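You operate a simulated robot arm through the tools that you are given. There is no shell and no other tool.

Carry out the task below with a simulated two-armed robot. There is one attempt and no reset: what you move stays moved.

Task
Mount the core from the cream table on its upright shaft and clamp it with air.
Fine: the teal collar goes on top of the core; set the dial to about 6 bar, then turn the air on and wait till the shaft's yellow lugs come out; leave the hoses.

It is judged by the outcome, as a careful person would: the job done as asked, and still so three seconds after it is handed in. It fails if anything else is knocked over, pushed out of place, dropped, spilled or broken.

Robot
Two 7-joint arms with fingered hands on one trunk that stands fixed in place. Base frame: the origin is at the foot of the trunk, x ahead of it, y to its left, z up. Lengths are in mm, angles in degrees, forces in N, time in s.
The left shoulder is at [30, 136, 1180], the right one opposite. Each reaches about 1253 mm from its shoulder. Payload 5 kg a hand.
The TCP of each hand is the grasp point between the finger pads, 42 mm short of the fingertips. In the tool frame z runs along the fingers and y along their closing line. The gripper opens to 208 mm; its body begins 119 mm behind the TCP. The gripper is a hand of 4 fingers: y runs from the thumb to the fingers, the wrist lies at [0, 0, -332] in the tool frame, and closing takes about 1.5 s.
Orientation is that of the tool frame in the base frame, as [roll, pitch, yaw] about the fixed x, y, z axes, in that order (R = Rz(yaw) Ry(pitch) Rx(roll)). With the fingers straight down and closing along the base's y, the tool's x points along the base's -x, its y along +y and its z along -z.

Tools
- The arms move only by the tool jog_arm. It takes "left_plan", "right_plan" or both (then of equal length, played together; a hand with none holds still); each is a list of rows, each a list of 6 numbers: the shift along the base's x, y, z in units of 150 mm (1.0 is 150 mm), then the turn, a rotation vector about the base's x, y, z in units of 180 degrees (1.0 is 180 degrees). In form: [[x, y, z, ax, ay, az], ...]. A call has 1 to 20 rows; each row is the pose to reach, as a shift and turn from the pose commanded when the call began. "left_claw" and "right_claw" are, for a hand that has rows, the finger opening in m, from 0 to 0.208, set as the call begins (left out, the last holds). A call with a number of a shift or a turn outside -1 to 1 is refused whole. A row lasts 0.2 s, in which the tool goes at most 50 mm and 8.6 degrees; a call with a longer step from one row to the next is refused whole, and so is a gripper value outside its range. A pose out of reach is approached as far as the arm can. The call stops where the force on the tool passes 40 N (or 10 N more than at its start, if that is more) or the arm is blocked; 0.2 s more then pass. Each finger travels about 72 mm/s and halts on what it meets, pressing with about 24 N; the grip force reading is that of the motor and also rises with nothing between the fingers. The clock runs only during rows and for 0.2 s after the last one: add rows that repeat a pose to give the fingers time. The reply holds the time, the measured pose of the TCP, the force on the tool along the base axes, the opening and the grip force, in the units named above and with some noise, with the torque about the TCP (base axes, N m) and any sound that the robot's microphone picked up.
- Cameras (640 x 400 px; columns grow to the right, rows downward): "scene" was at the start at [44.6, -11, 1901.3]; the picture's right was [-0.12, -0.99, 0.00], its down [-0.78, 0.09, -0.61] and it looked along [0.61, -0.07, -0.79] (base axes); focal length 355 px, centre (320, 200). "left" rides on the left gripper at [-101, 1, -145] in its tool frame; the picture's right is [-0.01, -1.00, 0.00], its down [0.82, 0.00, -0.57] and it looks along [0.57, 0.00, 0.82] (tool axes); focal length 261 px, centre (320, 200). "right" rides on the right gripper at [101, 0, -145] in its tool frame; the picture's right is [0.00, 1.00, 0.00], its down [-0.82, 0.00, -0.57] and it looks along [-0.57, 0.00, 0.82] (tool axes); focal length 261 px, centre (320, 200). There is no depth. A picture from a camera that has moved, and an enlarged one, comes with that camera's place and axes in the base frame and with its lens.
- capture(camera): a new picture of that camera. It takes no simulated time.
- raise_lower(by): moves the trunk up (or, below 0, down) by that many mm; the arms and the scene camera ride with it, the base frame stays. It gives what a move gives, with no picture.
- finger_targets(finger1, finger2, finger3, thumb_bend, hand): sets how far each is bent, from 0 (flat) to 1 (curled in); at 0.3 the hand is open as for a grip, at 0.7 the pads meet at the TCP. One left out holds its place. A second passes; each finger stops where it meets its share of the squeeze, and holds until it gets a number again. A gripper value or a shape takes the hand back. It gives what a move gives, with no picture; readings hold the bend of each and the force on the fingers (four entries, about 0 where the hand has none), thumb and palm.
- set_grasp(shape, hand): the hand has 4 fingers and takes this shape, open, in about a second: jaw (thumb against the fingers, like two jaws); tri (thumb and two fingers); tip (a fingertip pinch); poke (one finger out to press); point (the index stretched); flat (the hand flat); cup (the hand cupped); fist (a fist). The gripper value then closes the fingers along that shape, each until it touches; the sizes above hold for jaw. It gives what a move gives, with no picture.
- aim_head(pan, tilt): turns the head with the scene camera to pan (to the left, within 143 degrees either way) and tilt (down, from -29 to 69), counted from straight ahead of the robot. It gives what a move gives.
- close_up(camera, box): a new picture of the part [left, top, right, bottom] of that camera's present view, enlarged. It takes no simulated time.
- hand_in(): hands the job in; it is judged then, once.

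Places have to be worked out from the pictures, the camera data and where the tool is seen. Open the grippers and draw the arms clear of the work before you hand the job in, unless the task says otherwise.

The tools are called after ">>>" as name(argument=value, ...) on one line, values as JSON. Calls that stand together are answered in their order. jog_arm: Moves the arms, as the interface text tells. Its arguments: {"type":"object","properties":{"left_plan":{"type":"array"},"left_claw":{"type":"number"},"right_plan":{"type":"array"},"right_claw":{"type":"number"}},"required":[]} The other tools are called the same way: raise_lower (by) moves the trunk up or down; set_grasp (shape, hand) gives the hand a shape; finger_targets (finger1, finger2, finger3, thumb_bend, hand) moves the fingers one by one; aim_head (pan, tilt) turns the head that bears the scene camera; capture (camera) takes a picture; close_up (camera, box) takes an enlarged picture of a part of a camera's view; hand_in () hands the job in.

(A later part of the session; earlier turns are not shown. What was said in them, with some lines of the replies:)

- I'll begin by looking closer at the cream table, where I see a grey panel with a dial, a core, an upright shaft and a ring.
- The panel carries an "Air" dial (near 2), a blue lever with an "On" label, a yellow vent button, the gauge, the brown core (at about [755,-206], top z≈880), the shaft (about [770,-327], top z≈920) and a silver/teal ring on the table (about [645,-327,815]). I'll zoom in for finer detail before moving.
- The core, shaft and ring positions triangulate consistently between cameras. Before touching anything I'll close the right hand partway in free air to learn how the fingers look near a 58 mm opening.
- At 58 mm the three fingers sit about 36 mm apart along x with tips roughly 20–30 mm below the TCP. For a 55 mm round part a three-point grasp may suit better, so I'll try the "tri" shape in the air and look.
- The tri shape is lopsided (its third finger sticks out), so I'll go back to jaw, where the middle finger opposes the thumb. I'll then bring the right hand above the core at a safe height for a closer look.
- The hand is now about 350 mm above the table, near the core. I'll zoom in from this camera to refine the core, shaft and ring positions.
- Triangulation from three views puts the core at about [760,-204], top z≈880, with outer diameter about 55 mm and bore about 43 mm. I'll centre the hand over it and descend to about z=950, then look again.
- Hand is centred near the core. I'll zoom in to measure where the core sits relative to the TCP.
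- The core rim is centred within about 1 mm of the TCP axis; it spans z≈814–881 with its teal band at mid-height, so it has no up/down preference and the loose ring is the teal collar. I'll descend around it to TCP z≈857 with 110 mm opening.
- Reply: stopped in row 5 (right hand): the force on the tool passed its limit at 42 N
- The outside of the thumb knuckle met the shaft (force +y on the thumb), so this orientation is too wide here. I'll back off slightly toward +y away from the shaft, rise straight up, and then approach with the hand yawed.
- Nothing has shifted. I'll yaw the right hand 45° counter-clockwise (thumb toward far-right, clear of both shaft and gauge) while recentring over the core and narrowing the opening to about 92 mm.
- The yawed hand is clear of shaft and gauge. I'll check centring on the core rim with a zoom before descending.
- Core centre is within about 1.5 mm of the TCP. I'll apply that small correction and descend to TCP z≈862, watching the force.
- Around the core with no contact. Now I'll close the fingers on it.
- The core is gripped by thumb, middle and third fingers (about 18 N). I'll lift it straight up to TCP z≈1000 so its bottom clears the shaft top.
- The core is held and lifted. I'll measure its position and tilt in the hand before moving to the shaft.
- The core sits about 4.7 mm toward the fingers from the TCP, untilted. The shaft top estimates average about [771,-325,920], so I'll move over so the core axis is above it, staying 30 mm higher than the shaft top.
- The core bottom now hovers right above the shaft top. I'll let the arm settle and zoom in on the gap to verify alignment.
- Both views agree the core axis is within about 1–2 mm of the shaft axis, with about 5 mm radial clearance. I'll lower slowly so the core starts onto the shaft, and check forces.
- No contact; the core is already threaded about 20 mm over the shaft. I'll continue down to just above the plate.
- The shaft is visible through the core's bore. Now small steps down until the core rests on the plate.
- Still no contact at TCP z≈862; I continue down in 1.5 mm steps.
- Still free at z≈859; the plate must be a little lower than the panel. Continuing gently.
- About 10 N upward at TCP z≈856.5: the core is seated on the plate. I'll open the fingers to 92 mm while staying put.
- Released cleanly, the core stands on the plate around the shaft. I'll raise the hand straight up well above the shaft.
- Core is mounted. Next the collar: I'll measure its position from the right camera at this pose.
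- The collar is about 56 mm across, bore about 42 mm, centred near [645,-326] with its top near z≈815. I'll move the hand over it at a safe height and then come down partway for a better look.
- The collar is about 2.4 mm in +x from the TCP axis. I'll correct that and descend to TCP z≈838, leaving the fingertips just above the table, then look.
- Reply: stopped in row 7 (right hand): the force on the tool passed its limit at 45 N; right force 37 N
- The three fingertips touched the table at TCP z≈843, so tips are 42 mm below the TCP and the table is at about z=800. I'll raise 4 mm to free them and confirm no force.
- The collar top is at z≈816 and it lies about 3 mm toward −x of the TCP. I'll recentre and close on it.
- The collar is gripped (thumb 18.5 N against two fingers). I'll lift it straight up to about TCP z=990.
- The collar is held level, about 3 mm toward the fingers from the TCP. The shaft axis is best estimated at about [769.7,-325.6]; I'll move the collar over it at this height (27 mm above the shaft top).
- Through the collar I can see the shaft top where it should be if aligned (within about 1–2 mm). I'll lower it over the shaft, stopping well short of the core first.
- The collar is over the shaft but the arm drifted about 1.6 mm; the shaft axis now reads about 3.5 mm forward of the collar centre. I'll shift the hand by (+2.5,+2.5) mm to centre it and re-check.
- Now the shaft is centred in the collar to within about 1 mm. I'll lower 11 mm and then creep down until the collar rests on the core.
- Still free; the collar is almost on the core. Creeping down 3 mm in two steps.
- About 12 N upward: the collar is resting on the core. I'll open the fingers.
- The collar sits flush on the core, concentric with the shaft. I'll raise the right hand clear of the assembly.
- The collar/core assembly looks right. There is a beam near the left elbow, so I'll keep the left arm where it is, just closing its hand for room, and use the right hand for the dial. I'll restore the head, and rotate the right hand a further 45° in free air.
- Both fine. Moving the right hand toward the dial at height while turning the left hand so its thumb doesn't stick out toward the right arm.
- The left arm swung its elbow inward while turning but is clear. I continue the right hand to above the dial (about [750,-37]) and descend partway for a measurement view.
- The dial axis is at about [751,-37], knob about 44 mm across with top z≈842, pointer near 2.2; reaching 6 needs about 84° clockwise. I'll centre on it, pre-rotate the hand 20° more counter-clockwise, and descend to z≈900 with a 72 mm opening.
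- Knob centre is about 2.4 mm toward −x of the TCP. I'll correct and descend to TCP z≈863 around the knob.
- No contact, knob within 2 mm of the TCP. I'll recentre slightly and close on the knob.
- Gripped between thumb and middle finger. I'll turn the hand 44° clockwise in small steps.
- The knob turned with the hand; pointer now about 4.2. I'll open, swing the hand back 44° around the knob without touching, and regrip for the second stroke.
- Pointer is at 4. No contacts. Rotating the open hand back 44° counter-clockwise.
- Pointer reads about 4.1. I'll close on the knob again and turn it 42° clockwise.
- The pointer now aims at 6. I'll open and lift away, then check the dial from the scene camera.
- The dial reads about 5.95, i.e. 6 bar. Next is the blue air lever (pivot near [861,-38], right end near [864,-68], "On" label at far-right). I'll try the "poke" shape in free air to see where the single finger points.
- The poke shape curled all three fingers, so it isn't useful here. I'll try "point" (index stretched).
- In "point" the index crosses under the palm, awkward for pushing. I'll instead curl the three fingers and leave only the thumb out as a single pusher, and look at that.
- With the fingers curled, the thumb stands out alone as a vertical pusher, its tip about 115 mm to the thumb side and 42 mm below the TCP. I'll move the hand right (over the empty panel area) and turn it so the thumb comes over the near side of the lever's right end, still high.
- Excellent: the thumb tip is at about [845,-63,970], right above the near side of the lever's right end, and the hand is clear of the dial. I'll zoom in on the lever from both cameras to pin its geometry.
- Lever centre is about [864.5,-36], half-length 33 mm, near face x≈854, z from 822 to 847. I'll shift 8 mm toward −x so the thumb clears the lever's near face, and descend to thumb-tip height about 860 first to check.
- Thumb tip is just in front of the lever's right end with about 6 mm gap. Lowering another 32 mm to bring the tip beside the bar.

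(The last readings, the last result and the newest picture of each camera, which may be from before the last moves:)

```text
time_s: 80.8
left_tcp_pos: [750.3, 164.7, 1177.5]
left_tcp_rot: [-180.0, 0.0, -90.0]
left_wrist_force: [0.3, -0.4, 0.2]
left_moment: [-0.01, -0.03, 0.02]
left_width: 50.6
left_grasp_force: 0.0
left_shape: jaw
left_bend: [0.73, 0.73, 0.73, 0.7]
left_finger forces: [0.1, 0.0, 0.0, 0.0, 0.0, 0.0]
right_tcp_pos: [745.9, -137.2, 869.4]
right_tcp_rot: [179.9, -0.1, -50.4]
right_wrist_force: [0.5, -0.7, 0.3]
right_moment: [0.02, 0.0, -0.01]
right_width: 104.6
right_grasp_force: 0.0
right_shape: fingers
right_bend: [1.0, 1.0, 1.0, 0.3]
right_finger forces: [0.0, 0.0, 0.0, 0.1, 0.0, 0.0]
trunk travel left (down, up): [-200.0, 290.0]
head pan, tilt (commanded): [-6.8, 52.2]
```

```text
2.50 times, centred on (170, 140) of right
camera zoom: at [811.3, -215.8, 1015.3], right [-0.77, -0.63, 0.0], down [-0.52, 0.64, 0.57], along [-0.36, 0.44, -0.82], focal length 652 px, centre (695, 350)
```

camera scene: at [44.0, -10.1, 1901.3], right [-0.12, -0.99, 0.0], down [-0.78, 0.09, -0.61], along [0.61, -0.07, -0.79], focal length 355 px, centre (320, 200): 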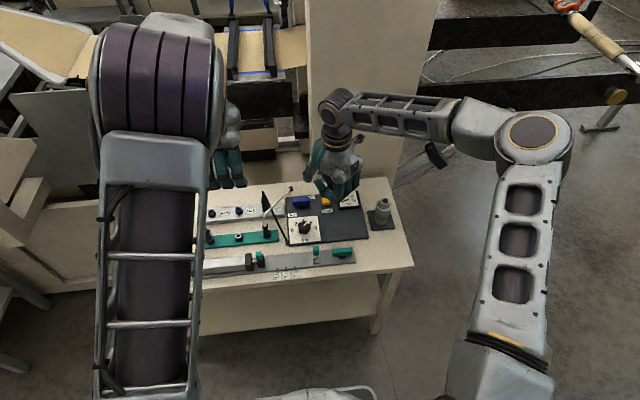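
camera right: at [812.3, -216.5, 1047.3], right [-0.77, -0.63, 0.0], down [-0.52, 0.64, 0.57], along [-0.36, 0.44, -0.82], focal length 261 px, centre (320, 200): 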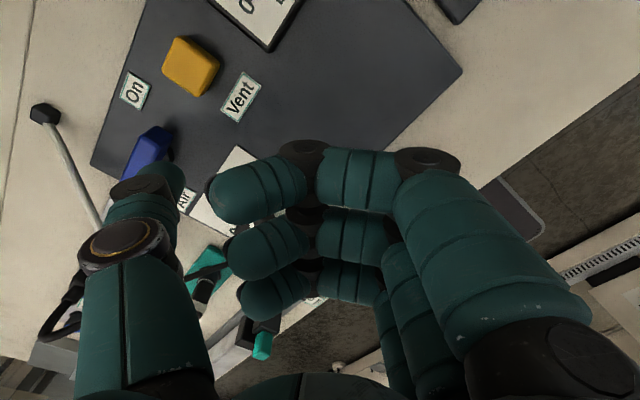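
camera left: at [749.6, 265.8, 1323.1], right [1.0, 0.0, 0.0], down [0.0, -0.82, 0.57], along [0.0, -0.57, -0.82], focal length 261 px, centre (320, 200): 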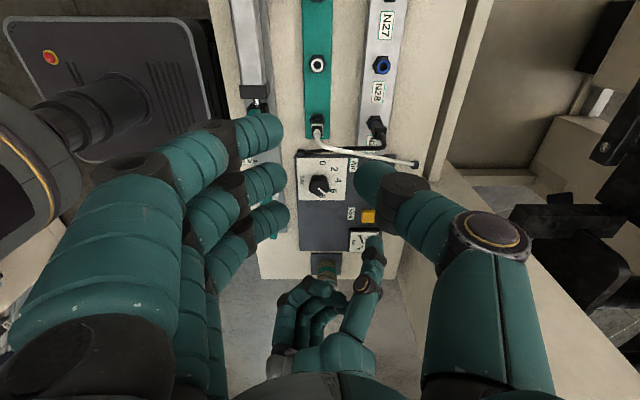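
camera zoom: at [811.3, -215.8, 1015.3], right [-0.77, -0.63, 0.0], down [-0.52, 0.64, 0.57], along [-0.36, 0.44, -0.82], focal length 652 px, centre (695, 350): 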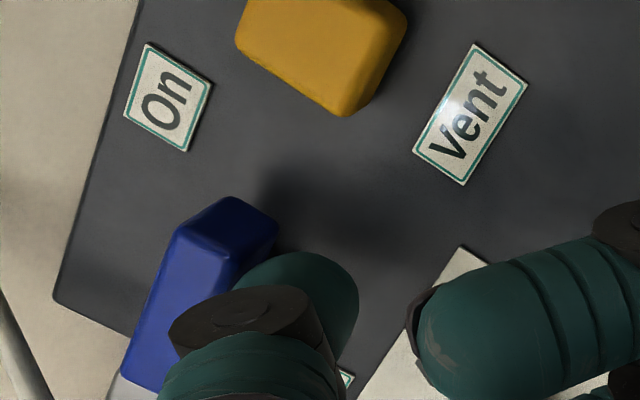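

The thumb is beside the lever's near face, about 8 mm short of it. I'll push it along the lever's arc (right end toward "On") to about 45° and check.

>>> jog_arm(right_plan=[[0.05, -0.005, 0, 0, 0, 0], [0.1, -0.025, 0, 0, 0, 0], [0.14, -0.04, 0, 0, 0, 0], [0.18, -0.046, 0, 0, 0, 0], [0.22, -0.046, 0, 0, 0, 0], [0.22, -0.046, 0, 0, 0, 0]])

>>> close_up(camera="scene", box=[280, 170, 370, 240])

>>> close_up(camera="right", box=[80, 60, 260, 220])

```text
time_s: 82.2
left_tcp_pos: [749.4, 163.6, 1177.4]
left_tcp_rot: [-180.0, 0.0, -90.0]
left_wrist_force: [-0.1, -1.5, 0.8]
left_moment: [0.02, 0.07, -0.01]
left_width: 50.6
left_grasp_force: 0.0
left_shape: jaw
left_bend: [0.73, 0.73, 0.73, 0.7]
left_finger forces: [0.1, 0.0, 0.1, 0.1, 0.0, 0.1]
right_tcp_pos: [772.9, -145.4, 870.4]
right_tcp_rot: [179.9, -0.1, -50.4]
right_wrist_force: [0.1, -0.5, -1.1]
right_moment: [-0.01, 0.03, -0.01]
right_width: 104.5
right_grasp_force: 0.0
right_shape: fingers
right_bend: [1.0, 1.0, 1.0, 0.3]
right_finger forces: [0.1, 0.0, 0.0, 0.0, 0.1, 0.0]
right hand out of reach, approached as far as the arm can: row 5, 6
trunk travel left (down, up): [-200.0, 290.0]
head pan, tilt (commanded): [-6.8, 52.2]
```

```text
5.71 times, centred on (325, 205) of scene
camera zoom: at [45.0, -11.4, 1901.2], right [-0.12, -0.99, 0.0], down [-0.79, 0.09, -0.61], along [0.61, -0.07, -0.79], focal length 2027 px, centre (291, 171)
```

zoom: 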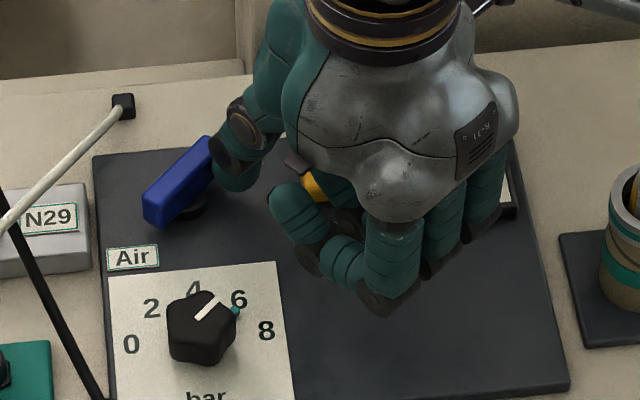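

```text
2.50 times, centred on (170, 140) of right
camera zoom: at [838.2, -223.9, 1015.6], right [-0.77, -0.63, 0.0], down [-0.52, 0.64, 0.57], along [-0.36, 0.44, -0.82], focal length 652 px, centre (695, 350)
```

zoom: 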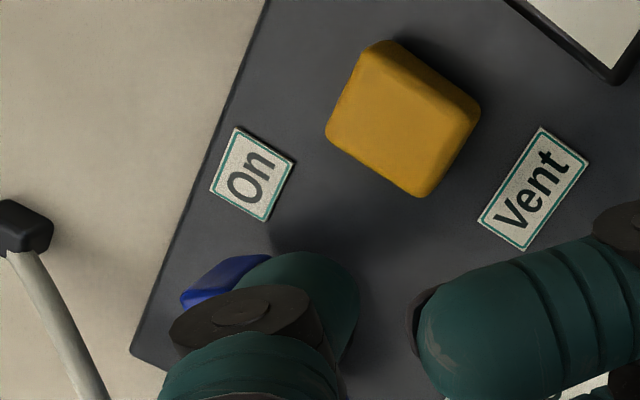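

The lever swung about 45° counter-clockwise, but the arm reports it is at its reach limit in this orientation. I'll look at the gauge through the left camera before deciding how to continue.

>>> close_up(camera="left", box=[290, 140, 430, 290])

>>> close_up(camera="scene", box=[285, 180, 335, 215])

```text
2.67 times, centred on (360, 215) of left
camera zoom: at [750.4, 264.7, 1322.7], right [1.0, 0.0, 0.0], down [0.0, -0.82, 0.57], along [0.0, -0.57, -0.82], focal length 695 px, centre (213, 160)
```

zoom: 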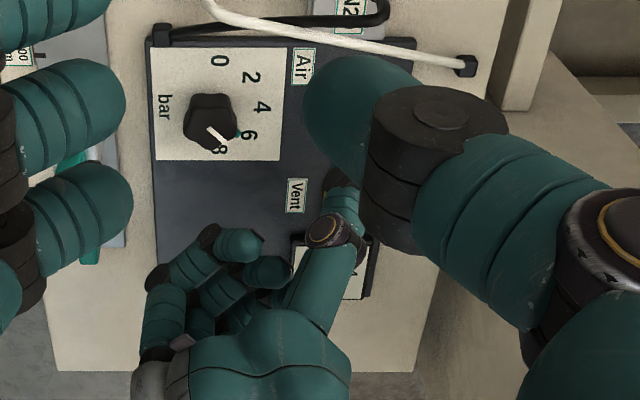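

```text
11.43 times, centred on (310, 198) of scene
camera zoom: at [45.0, -11.4, 1901.2], right [-0.12, -0.99, 0.0], down [-0.79, 0.09, -0.61], along [0.61, -0.07, -0.79], focal length 4055 px, centre (434, 229)
```

zoom: 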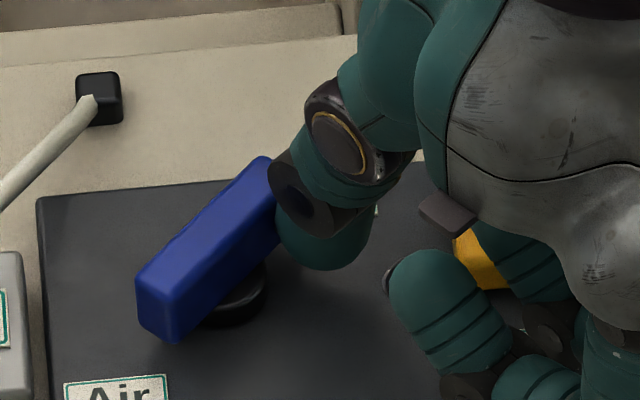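

The lever is at about 54°. The thumb opening outward moves in exactly the direction still needed, so I'll extend the thumb a little (bend 0.3 → 0.15) to push it further.

>>> finger_targets(hand="right", thumb_bend=0.15)

>>> close_up(camera="scene", box=[285, 175, 345, 220])

>>> close_up(camera="left", box=[290, 140, 430, 290])

```text
time_s: 83.2
left_tcp_pos: [750.5, 163.2, 1177.9]
left_tcp_rot: [180.0, 0.0, -90.0]
left_wrist_force: [-0.3, -0.4, 0.7]
left_moment: [0.02, -0.01, -0.04]
left_width: 50.6
left_grasp_force: 0.0
left_shape: jaw
left_bend: [0.73, 0.73, 0.73, 0.7]
left_finger forces: [0.0, 0.1, 0.0, 0.0, 0.0, 0.0]
right_tcp_pos: [774.0, -147.0, 871.9]
right_tcp_rot: [179.9, -0.3, -50.5]
right_wrist_force: [0.7, -13.6, 4.3]
right_moment: [-0.01, -0.38, -1.62]
right_width: 112.7
right_grasp_force: 7.0
right_shape: fingers
right_bend: [1.0, 1.0, 1.0, 0.18]
right_finger forces: [0.1, 0.0, 0.0, 0.0, 13.5, 0.0]
trunk travel left (down, up): [-200.0, 290.0]
head pan, tilt (commanded): [-6.8, 52.2]
```

```text
8.89 times, centred on (315, 198) of scene
camera zoom: at [44.3, -12.2, 1901.2], right [-0.12, -0.99, 0.0], down [-0.78, 0.09, -0.61], along [0.61, -0.07, -0.79], focal length 3154 px, centre (364, 222)
```

zoom: 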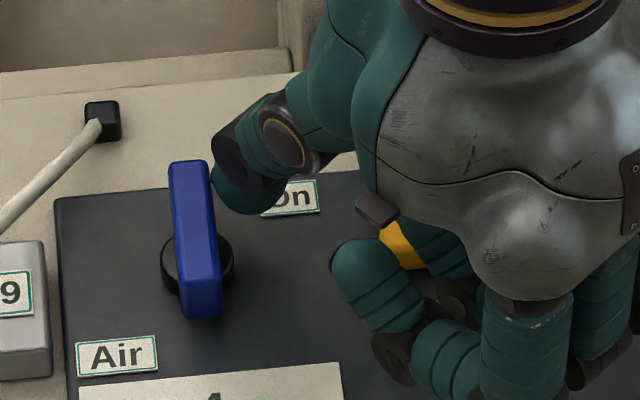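

```text
2.67 times, centred on (360, 215) of left
camera zoom: at [749.9, 264.1, 1323.1], right [1.0, 0.0, 0.0], down [0.0, -0.82, 0.57], along [0.0, -0.57, -0.82], focal length 695 px, centre (213, 160)
```

zoom: 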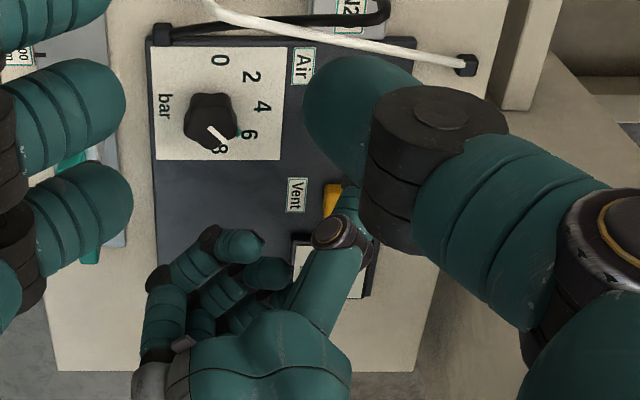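

The lever now points straight back (90°), pressing its stop with about 13 N. I'll retract the thumb and rise, then read the gauge.

>>> finger_targets(hand="right", thumb_bend=0.32)

>>> jog_arm(right_plan=[[-0.03, -0.03, 0.02, 0, 0, 0], [-0.06, -0.05, 0.1, 0, 0, 0], [-0.06, -0.05, 0.3, 0, 0, 0], [-0.06, -0.05, 0.55, 0, 0, 0], [-0.06, -0.05, 0.8, 0, 0, 0], [-0.06, -0.05, 1.0, 0, 0, 0]])

>>> capture(camera="scene")

>>> close_up(camera="scene", box=[280, 175, 370, 245])

>>> close_up(camera="scene", box=[360, 190, 410, 240])

```text
time_s: 84.2
left_tcp_pos: [749.6, 164.0, 1176.9]
left_tcp_rot: [-180.0, -0.1, -90.0]
left_wrist_force: [0.3, 0.0, -1.3]
left_moment: [0.01, -0.02, -0.03]
left_width: 50.7
left_grasp_force: 0.0
left_shape: jaw
left_bend: [0.73, 0.73, 0.73, 0.7]
left_finger forces: [0.0, 0.0, 0.1, 0.1, 0.1, 0.1]
right_tcp_pos: [773.5, -145.2, 871.3]
right_tcp_rot: [179.9, -0.1, -50.3]
right_wrist_force: [-0.4, -0.7, 0.3]
right_moment: [0.01, 0.04, -0.02]
right_width: 102.5
right_grasp_force: 0.1
right_shape: fingers
right_bend: [1.0, 1.0, 1.0, 0.32]
right_finger forces: [0.0, 0.1, 0.0, 0.0, 0.0, 0.1]
trunk travel left (down, up): [-200.0, 290.0]
head pan, tilt (commanded): [-6.8, 52.2]
```

```text
time_s: 85.6
left_tcp_pos: [750.1, 164.2, 1177.4]
left_tcp_rot: [180.0, 0.0, -90.0]
left_wrist_force: [-0.2, 0.2, 0.1]
left_moment: [0.04, -0.01, -0.01]
left_width: 50.4
left_grasp_force: 0.2
left_shape: jaw
left_bend: [0.73, 0.73, 0.73, 0.7]
left_finger forces: [0.0, 0.0, 0.0, 0.0, 0.1, 0.0]
right_tcp_pos: [763.6, -152.8, 1023.0]
right_tcp_rot: [179.9, -0.2, -50.4]
right_wrist_force: [0.8, -0.3, 0.8]
right_moment: [0.02, -0.04, 0.0]
right_width: 102.6
right_grasp_force: 0.1
right_shape: fingers
right_bend: [1.0, 1.0, 1.0, 0.32]
right_finger forces: [0.1, 0.0, 0.0, 0.0, 0.1, 0.0]
trunk travel left (down, up): [-200.0, 290.0]
head pan, tilt (commanded): [-6.8, 52.2]
```

```text
taken
camera scene: at [44.3, -11.2, 1901.2], right [-0.12, -0.99, 0.0], down [-0.78, 0.09, -0.61], along [0.61, -0.07, -0.79], focal length 355 px, centre (320, 200)
```

scene: 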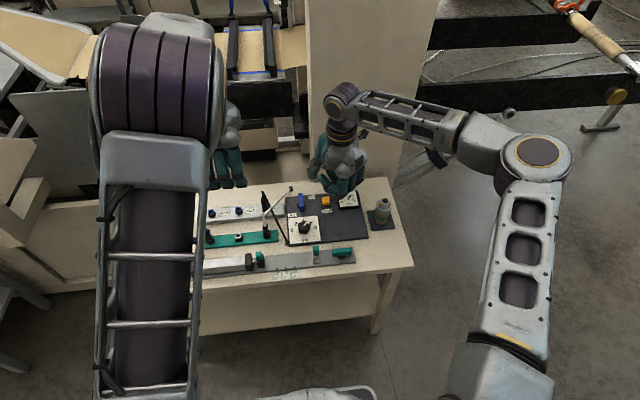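

```text
5.71 times, centred on (325, 210) of scene
camera zoom: at [44.3, -11.2, 1901.2], right [-0.12, -0.99, 0.0], down [-0.78, 0.09, -0.61], along [0.61, -0.07, -0.79], focal length 2027 px, centre (291, 143)
```

zoom: 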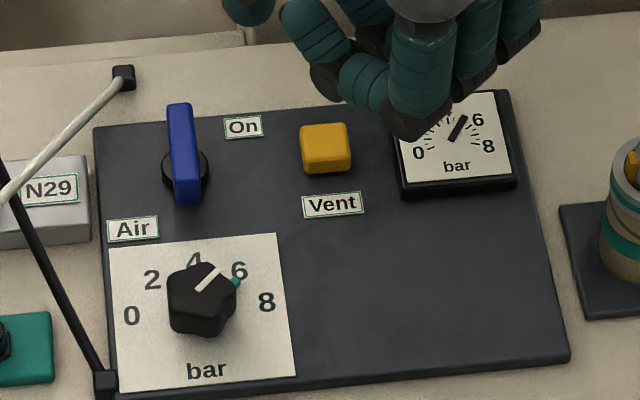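

```text
8.00 times, centred on (385, 215) of scene
camera zoom: at [44.3, -11.2, 1901.2], right [-0.12, -0.99, 0.0], down [-0.78, 0.09, -0.61], along [0.61, -0.07, -0.79], focal length 2838 px, centre (-200, 80)
```

zoom: 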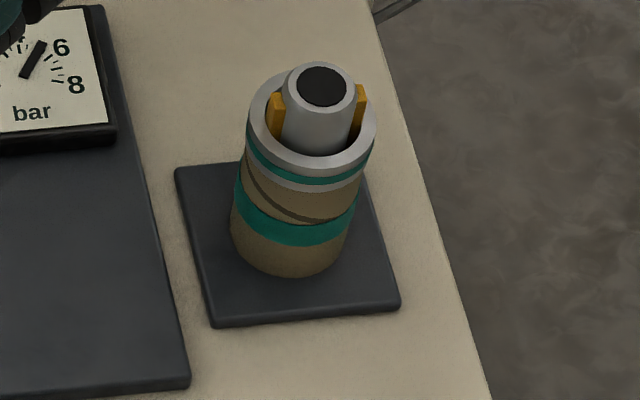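

Air is on: the gauge needle is climbing toward 6 and the yellow lugs are coming out on both sides. I'll raise the right hand and draw it away to the right while time passes.

>>> jog_arm(right_plan=[[-0.05, 0, 0.2, 0, 0, 0], [-0.1, 0, 0.45, 0, 0, 0], [-0.1, -0.1, 0.7, 0, 0, 0], [-0.1, -0.25, 0.85, 0, 0, -0.04], [-0.1, -0.4, 0.9, 0, 0, -0.08], [-0.1, -0.55, 0.9, 0, 0, -0.12], [-0.1, -0.7, 0.9, 0, 0, -0.16], [-0.1, -0.85, 0.9, 0, 0, -0.2], [-0.1, -1.0, 0.9, 0, 0, -0.24], [-0.1, -1.0, 0.9, 0, 0, -0.28], [-0.1, -1.0, 0.9, 0, 0, -0.32], [-0.1, -1.0, 0.9, 0, 0, -0.36]])

>>> jog_arm(right_plan=[[0, -0.25, 0, 0, 0, -0.04], [0, -0.5, 0, 0, 0, -0.08], [0, -0.75, 0, 0, 0, -0.12], [0, -1.0, 0, 0, 0, -0.16], [0, -1.0, 0, 0, 0, -0.2], [0, -1.0, 0, 0, 0, -0.24], [0, -1.0, 0, 0, 0, -0.28], [0, -1.0, 0, 0, 0, -0.32], [0, -1.0, 0, 0, 0, -0.36]])

>>> capture(camera="scene")

>>> close_up(camera="scene", box=[280, 175, 400, 255])

>>> close_up(camera="scene", box=[360, 190, 410, 240])

```text
time_s: 88.2
left_tcp_pos: [749.8, 164.7, 1176.7]
left_tcp_rot: [-180.0, 0.1, -90.0]
left_wrist_force: [0.1, 0.3, 0.2]
left_moment: [-0.03, 0.01, -0.01]
left_width: 50.5
left_grasp_force: 0.0
left_shape: jaw
left_bend: [0.73, 0.73, 0.73, 0.7]
left_finger forces: [0.0, 0.0, 0.1, 0.1, 0.0, 0.0]
right_tcp_pos: [750.1, -301.5, 1156.4]
right_tcp_rot: [179.9, 0.0, -115.2]
right_wrist_force: [-0.6, 0.4, -0.6]
right_moment: [-0.09, 0.0, 0.02]
right_width: 102.5
right_grasp_force: 0.1
right_shape: fingers
right_bend: [1.0, 1.0, 1.0, 0.32]
right_finger forces: [0.1, 0.0, 0.0, 0.0, 0.0, 0.0]
trunk travel left (down, up): [-200.0, 290.0]
head pan, tilt (commanded): [-6.8, 52.2]
```

```text
time_s: 90.2
left_tcp_pos: [750.3, 164.6, 1176.5]
left_tcp_rot: [-179.9, 0.0, -90.0]
left_wrist_force: [0.7, 0.8, -0.3]
left_moment: [0.03, 0.01, -0.02]
left_width: 50.4
left_grasp_force: 0.0
left_shape: jaw
left_bend: [0.73, 0.73, 0.73, 0.7]
left_finger forces: [0.0, 0.1, 0.0, 0.1, 0.0, 0.0]
right_tcp_pos: [750.0, -452.4, 1156.6]
right_tcp_rot: [179.9, -0.1, 179.9]
right_wrist_force: [-0.1, -0.4, 0.5]
right_moment: [0.01, -0.01, 0.0]
right_width: 102.4
right_grasp_force: 0.0
right_shape: fingers
right_bend: [1.0, 1.0, 1.0, 0.32]
right_finger forces: [0.0, 0.0, 0.0, 0.1, 0.0, 0.0]
trunk travel left (down, up): [-200.0, 290.0]
head pan, tilt (commanded): [-6.8, 52.2]
```

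```text
taken
camera scene: at [44.6, -11.0, 1901.2], right [-0.12, -0.99, 0.0], down [-0.78, 0.09, -0.61], along [0.61, -0.07, -0.79], focal length 355 px, centre (320, 200)
```

scene: 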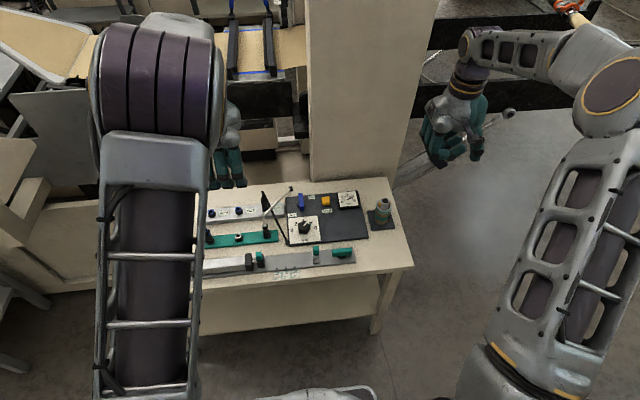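

```text
5.00 times, centred on (340, 215) of scene
camera zoom: at [44.6, -11.0, 1901.2], right [-0.12, -0.99, 0.0], down [-0.78, 0.09, -0.61], along [0.61, -0.07, -0.79], focal length 1774 px, centre (220, 125)
```

zoom: 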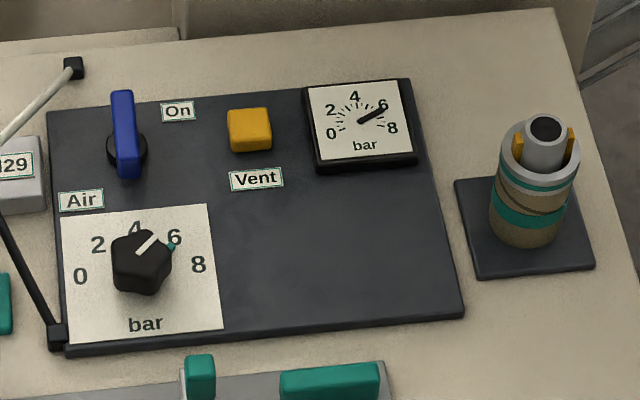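

```text
8.00 times, centred on (385, 215) of scene
camera zoom: at [44.6, -11.0, 1901.2], right [-0.12, -0.99, 0.0], down [-0.78, 0.09, -0.61], along [0.61, -0.07, -0.79], focal length 2838 px, centre (-200, 80)
```

zoom: 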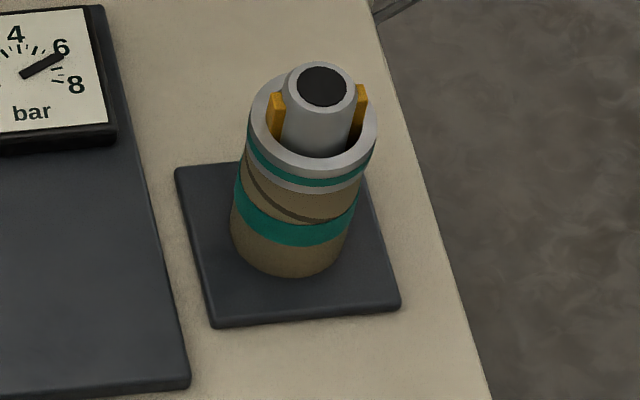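

The gauge reads 6 bar, the dial is at 6, and the yellow lugs are out on both sides of the collar. I'll open both hands and do a final detailed check.

>>> set_grasp(hand="right", shape="jaw")

>>> jog_arm(left_plan=[[0, 0, 0, 0, 0, 0], [0, 0, 0, 0, 0, 0], [0, 0, 0, 0, 0, 0], [0, 0, 0, 0, 0, 0], [0, 0, 0, 0, 0, 0], [0, 0, 0, 0, 0, 0], [0, 0, 0, 0, 0, 0], [0, 0, 0, 0, 0, 0]], left_claw=0.2, right_plan=[[0, -0.15, 0, 0, 0, 0], [0, -0.3, 0, 0, 0, 0], [0, -0.45, 0, 0, 0, 0], [0, -0.6, 0, 0, 0, 0], [0, -0.6, 0, 0, 0, 0], [0, -0.6, 0, 0, 0, 0], [0, -0.6, 0, 0, 0, 0], [0, -0.6, 0, 0, 0, 0]])

>>> close_up(camera="scene", box=[335, 188, 365, 212])

>>> close_up(camera="scene", box=[284, 188, 330, 245])

>>> close_up(camera="scene", box=[366, 192, 402, 232])

>>> close_up(camera="scene", box=[140, 180, 420, 300])

>>> capture(camera="right")

```text
time_s: 91.1
left_tcp_pos: [749.6, 164.3, 1176.7]
left_tcp_rot: [180.0, 0.0, -90.0]
left_wrist_force: [-0.8, -0.6, 0.1]
left_moment: [-0.03, -0.04, 0.05]
left_width: 50.6
left_grasp_force: 0.0
left_shape: jaw
left_bend: [0.73, 0.73, 0.73, 0.7]
left_finger forces: [0.1, 0.0, 0.0, 0.0, 0.1, 0.0]
right_tcp_pos: [749.9, -452.4, 1155.5]
right_tcp_rot: [179.9, -0.1, -179.9]
right_wrist_force: [-0.5, 0.4, 0.1]
right_moment: [0.02, 0.0, -0.01]
right_width: 207.8
right_grasp_force: 0.1
right_shape: jaw
right_bend: [0.3, 0.3, 0.3, 0.3]
right_finger forces: [0.0, 0.0, 0.0, 0.1, 0.0, 0.0]
trunk travel left (down, up): [-200.0, 290.0]
head pan, tilt (commanded): [-6.8, 52.2]
```

```text
time_s: 92.9
left_tcp_pos: [750.0, 164.6, 1176.2]
left_tcp_rot: [180.0, 0.0, -90.0]
left_wrist_force: [-0.1, -0.4, -0.3]
left_moment: [0.02, 0.02, 0.0]
left_width: 199.7
left_grasp_force: 0.0
left_shape: jaw
left_bend: [0.27, 0.27, 0.27, 0.27]
left_finger forces: [0.1, 0.1, 0.0, 0.0, 0.1, 0.0]
right_tcp_pos: [748.6, -543.0, 1155.6]
right_tcp_rot: [179.8, -0.1, 180.0]
right_wrist_force: [0.1, 0.0, 0.4]
right_moment: [0.01, 0.0, 0.0]
right_width: 208.1
right_grasp_force: 0.1
right_shape: jaw
right_bend: [0.3, 0.3, 0.3, 0.3]
right_finger forces: [0.0, 0.0, 0.0, 0.0, 0.0, 0.0]
trunk travel left (down, up): [-200.0, 290.0]
head pan, tilt (commanded): [-6.8, 52.2]
```

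```text
16.00 times, centred on (350, 200) of scene
camera zoom: at [44.5, -11.2, 1901.2], right [-0.12, -0.99, 0.0], down [-0.78, 0.09, -0.61], along [0.61, -0.07, -0.79], focal length 5676 px, centre (-160, 200)
```

zoom: 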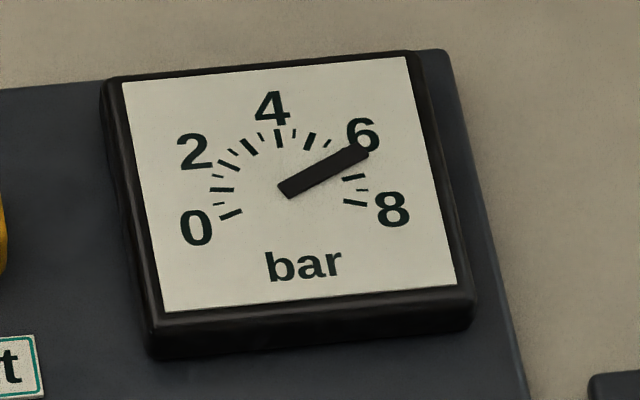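

```text
7.02 times, centred on (307, 216) of scene
camera zoom: at [44.5, -11.2, 1901.2], right [-0.12, -0.99, 0.0], down [-0.78, 0.09, -0.61], along [0.61, -0.07, -0.79], focal length 2490 px, centre (411, 84)
```

zoom: 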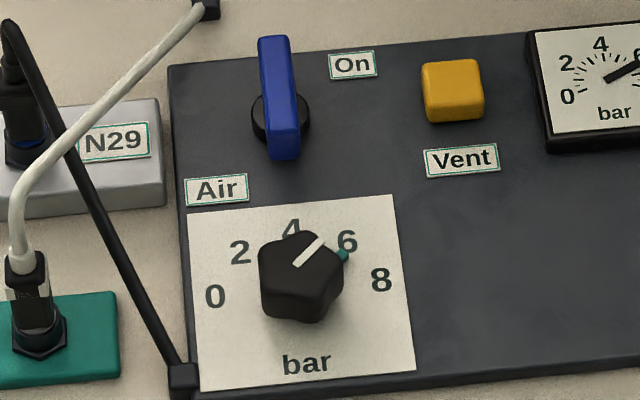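

```text
10.00 times, centred on (384, 212) of scene
camera zoom: at [44.5, -11.2, 1901.2], right [-0.12, -0.99, 0.0], down [-0.78, 0.09, -0.61], along [0.61, -0.07, -0.79], focal length 3548 px, centre (-320, 80)
```

zoom: 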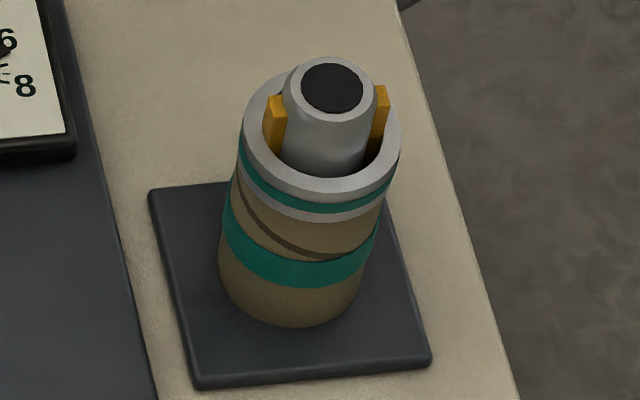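

```text
2.29 times, centred on (280, 240) of scene
camera zoom: at [44.5, -11.2, 1901.2], right [-0.12, -0.99, 0.0], down [-0.78, 0.09, -0.61], along [0.61, -0.07, -0.79], focal length 811 px, centre (411, 109)
```

zoom: 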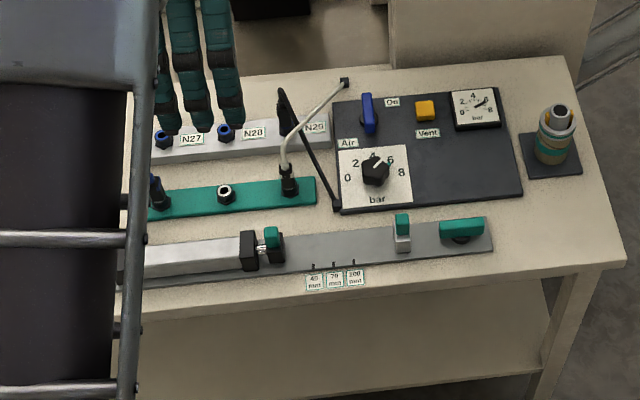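

```text
taken
camera right: at [649.2, -542.7, 1301.4], right [0.0, 1.0, 0.0], down [0.82, 0.0, 0.57], along [0.57, 0.0, -0.82], focal length 261 px, centre (320, 200)
```

right: 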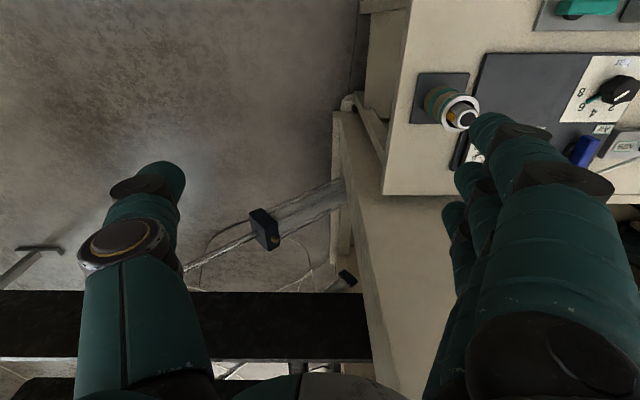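

Everything checks out: core seated on the shaft, collar flush on top, lugs out, dial and gauge at 6 bar, lever on, hoses untouched, both hands open and clear. I'm handing in the job.

>>> hand_in()

```text
The job is handed in.
```

The core is mounted on its upright shaft with the teal collar on top, and it is clamped with air. I have handed the job in.

- **Core and collar:** the core sits on the base plate, and the collar rests flush on it around the shaft. I took "the teal collar" to be the loose silver ring with the teal stripe.
- **Air:** I set the dial to about 6 bar and then turned the blue lever on. The gauge rose to 6 bar and the yellow lugs came out on both sides of the shaft.
- **Contact:** on my first approach to the core, the back of the right thumb pressed against the shaft at about 42 N before the arm stopped. The fingertips also pressed the table at about 45 N beside the collar. Nothing looked moved or damaged either time.
- **Rest of the bench:** I did not touch the hoses, and nothing was knocked over, dropped or pushed out of place that I could see.
- **Arms:** both hands are open and clear of the work. The left arm's elbow swung inward when I turned that hand, so it ended in a different pose from the start.
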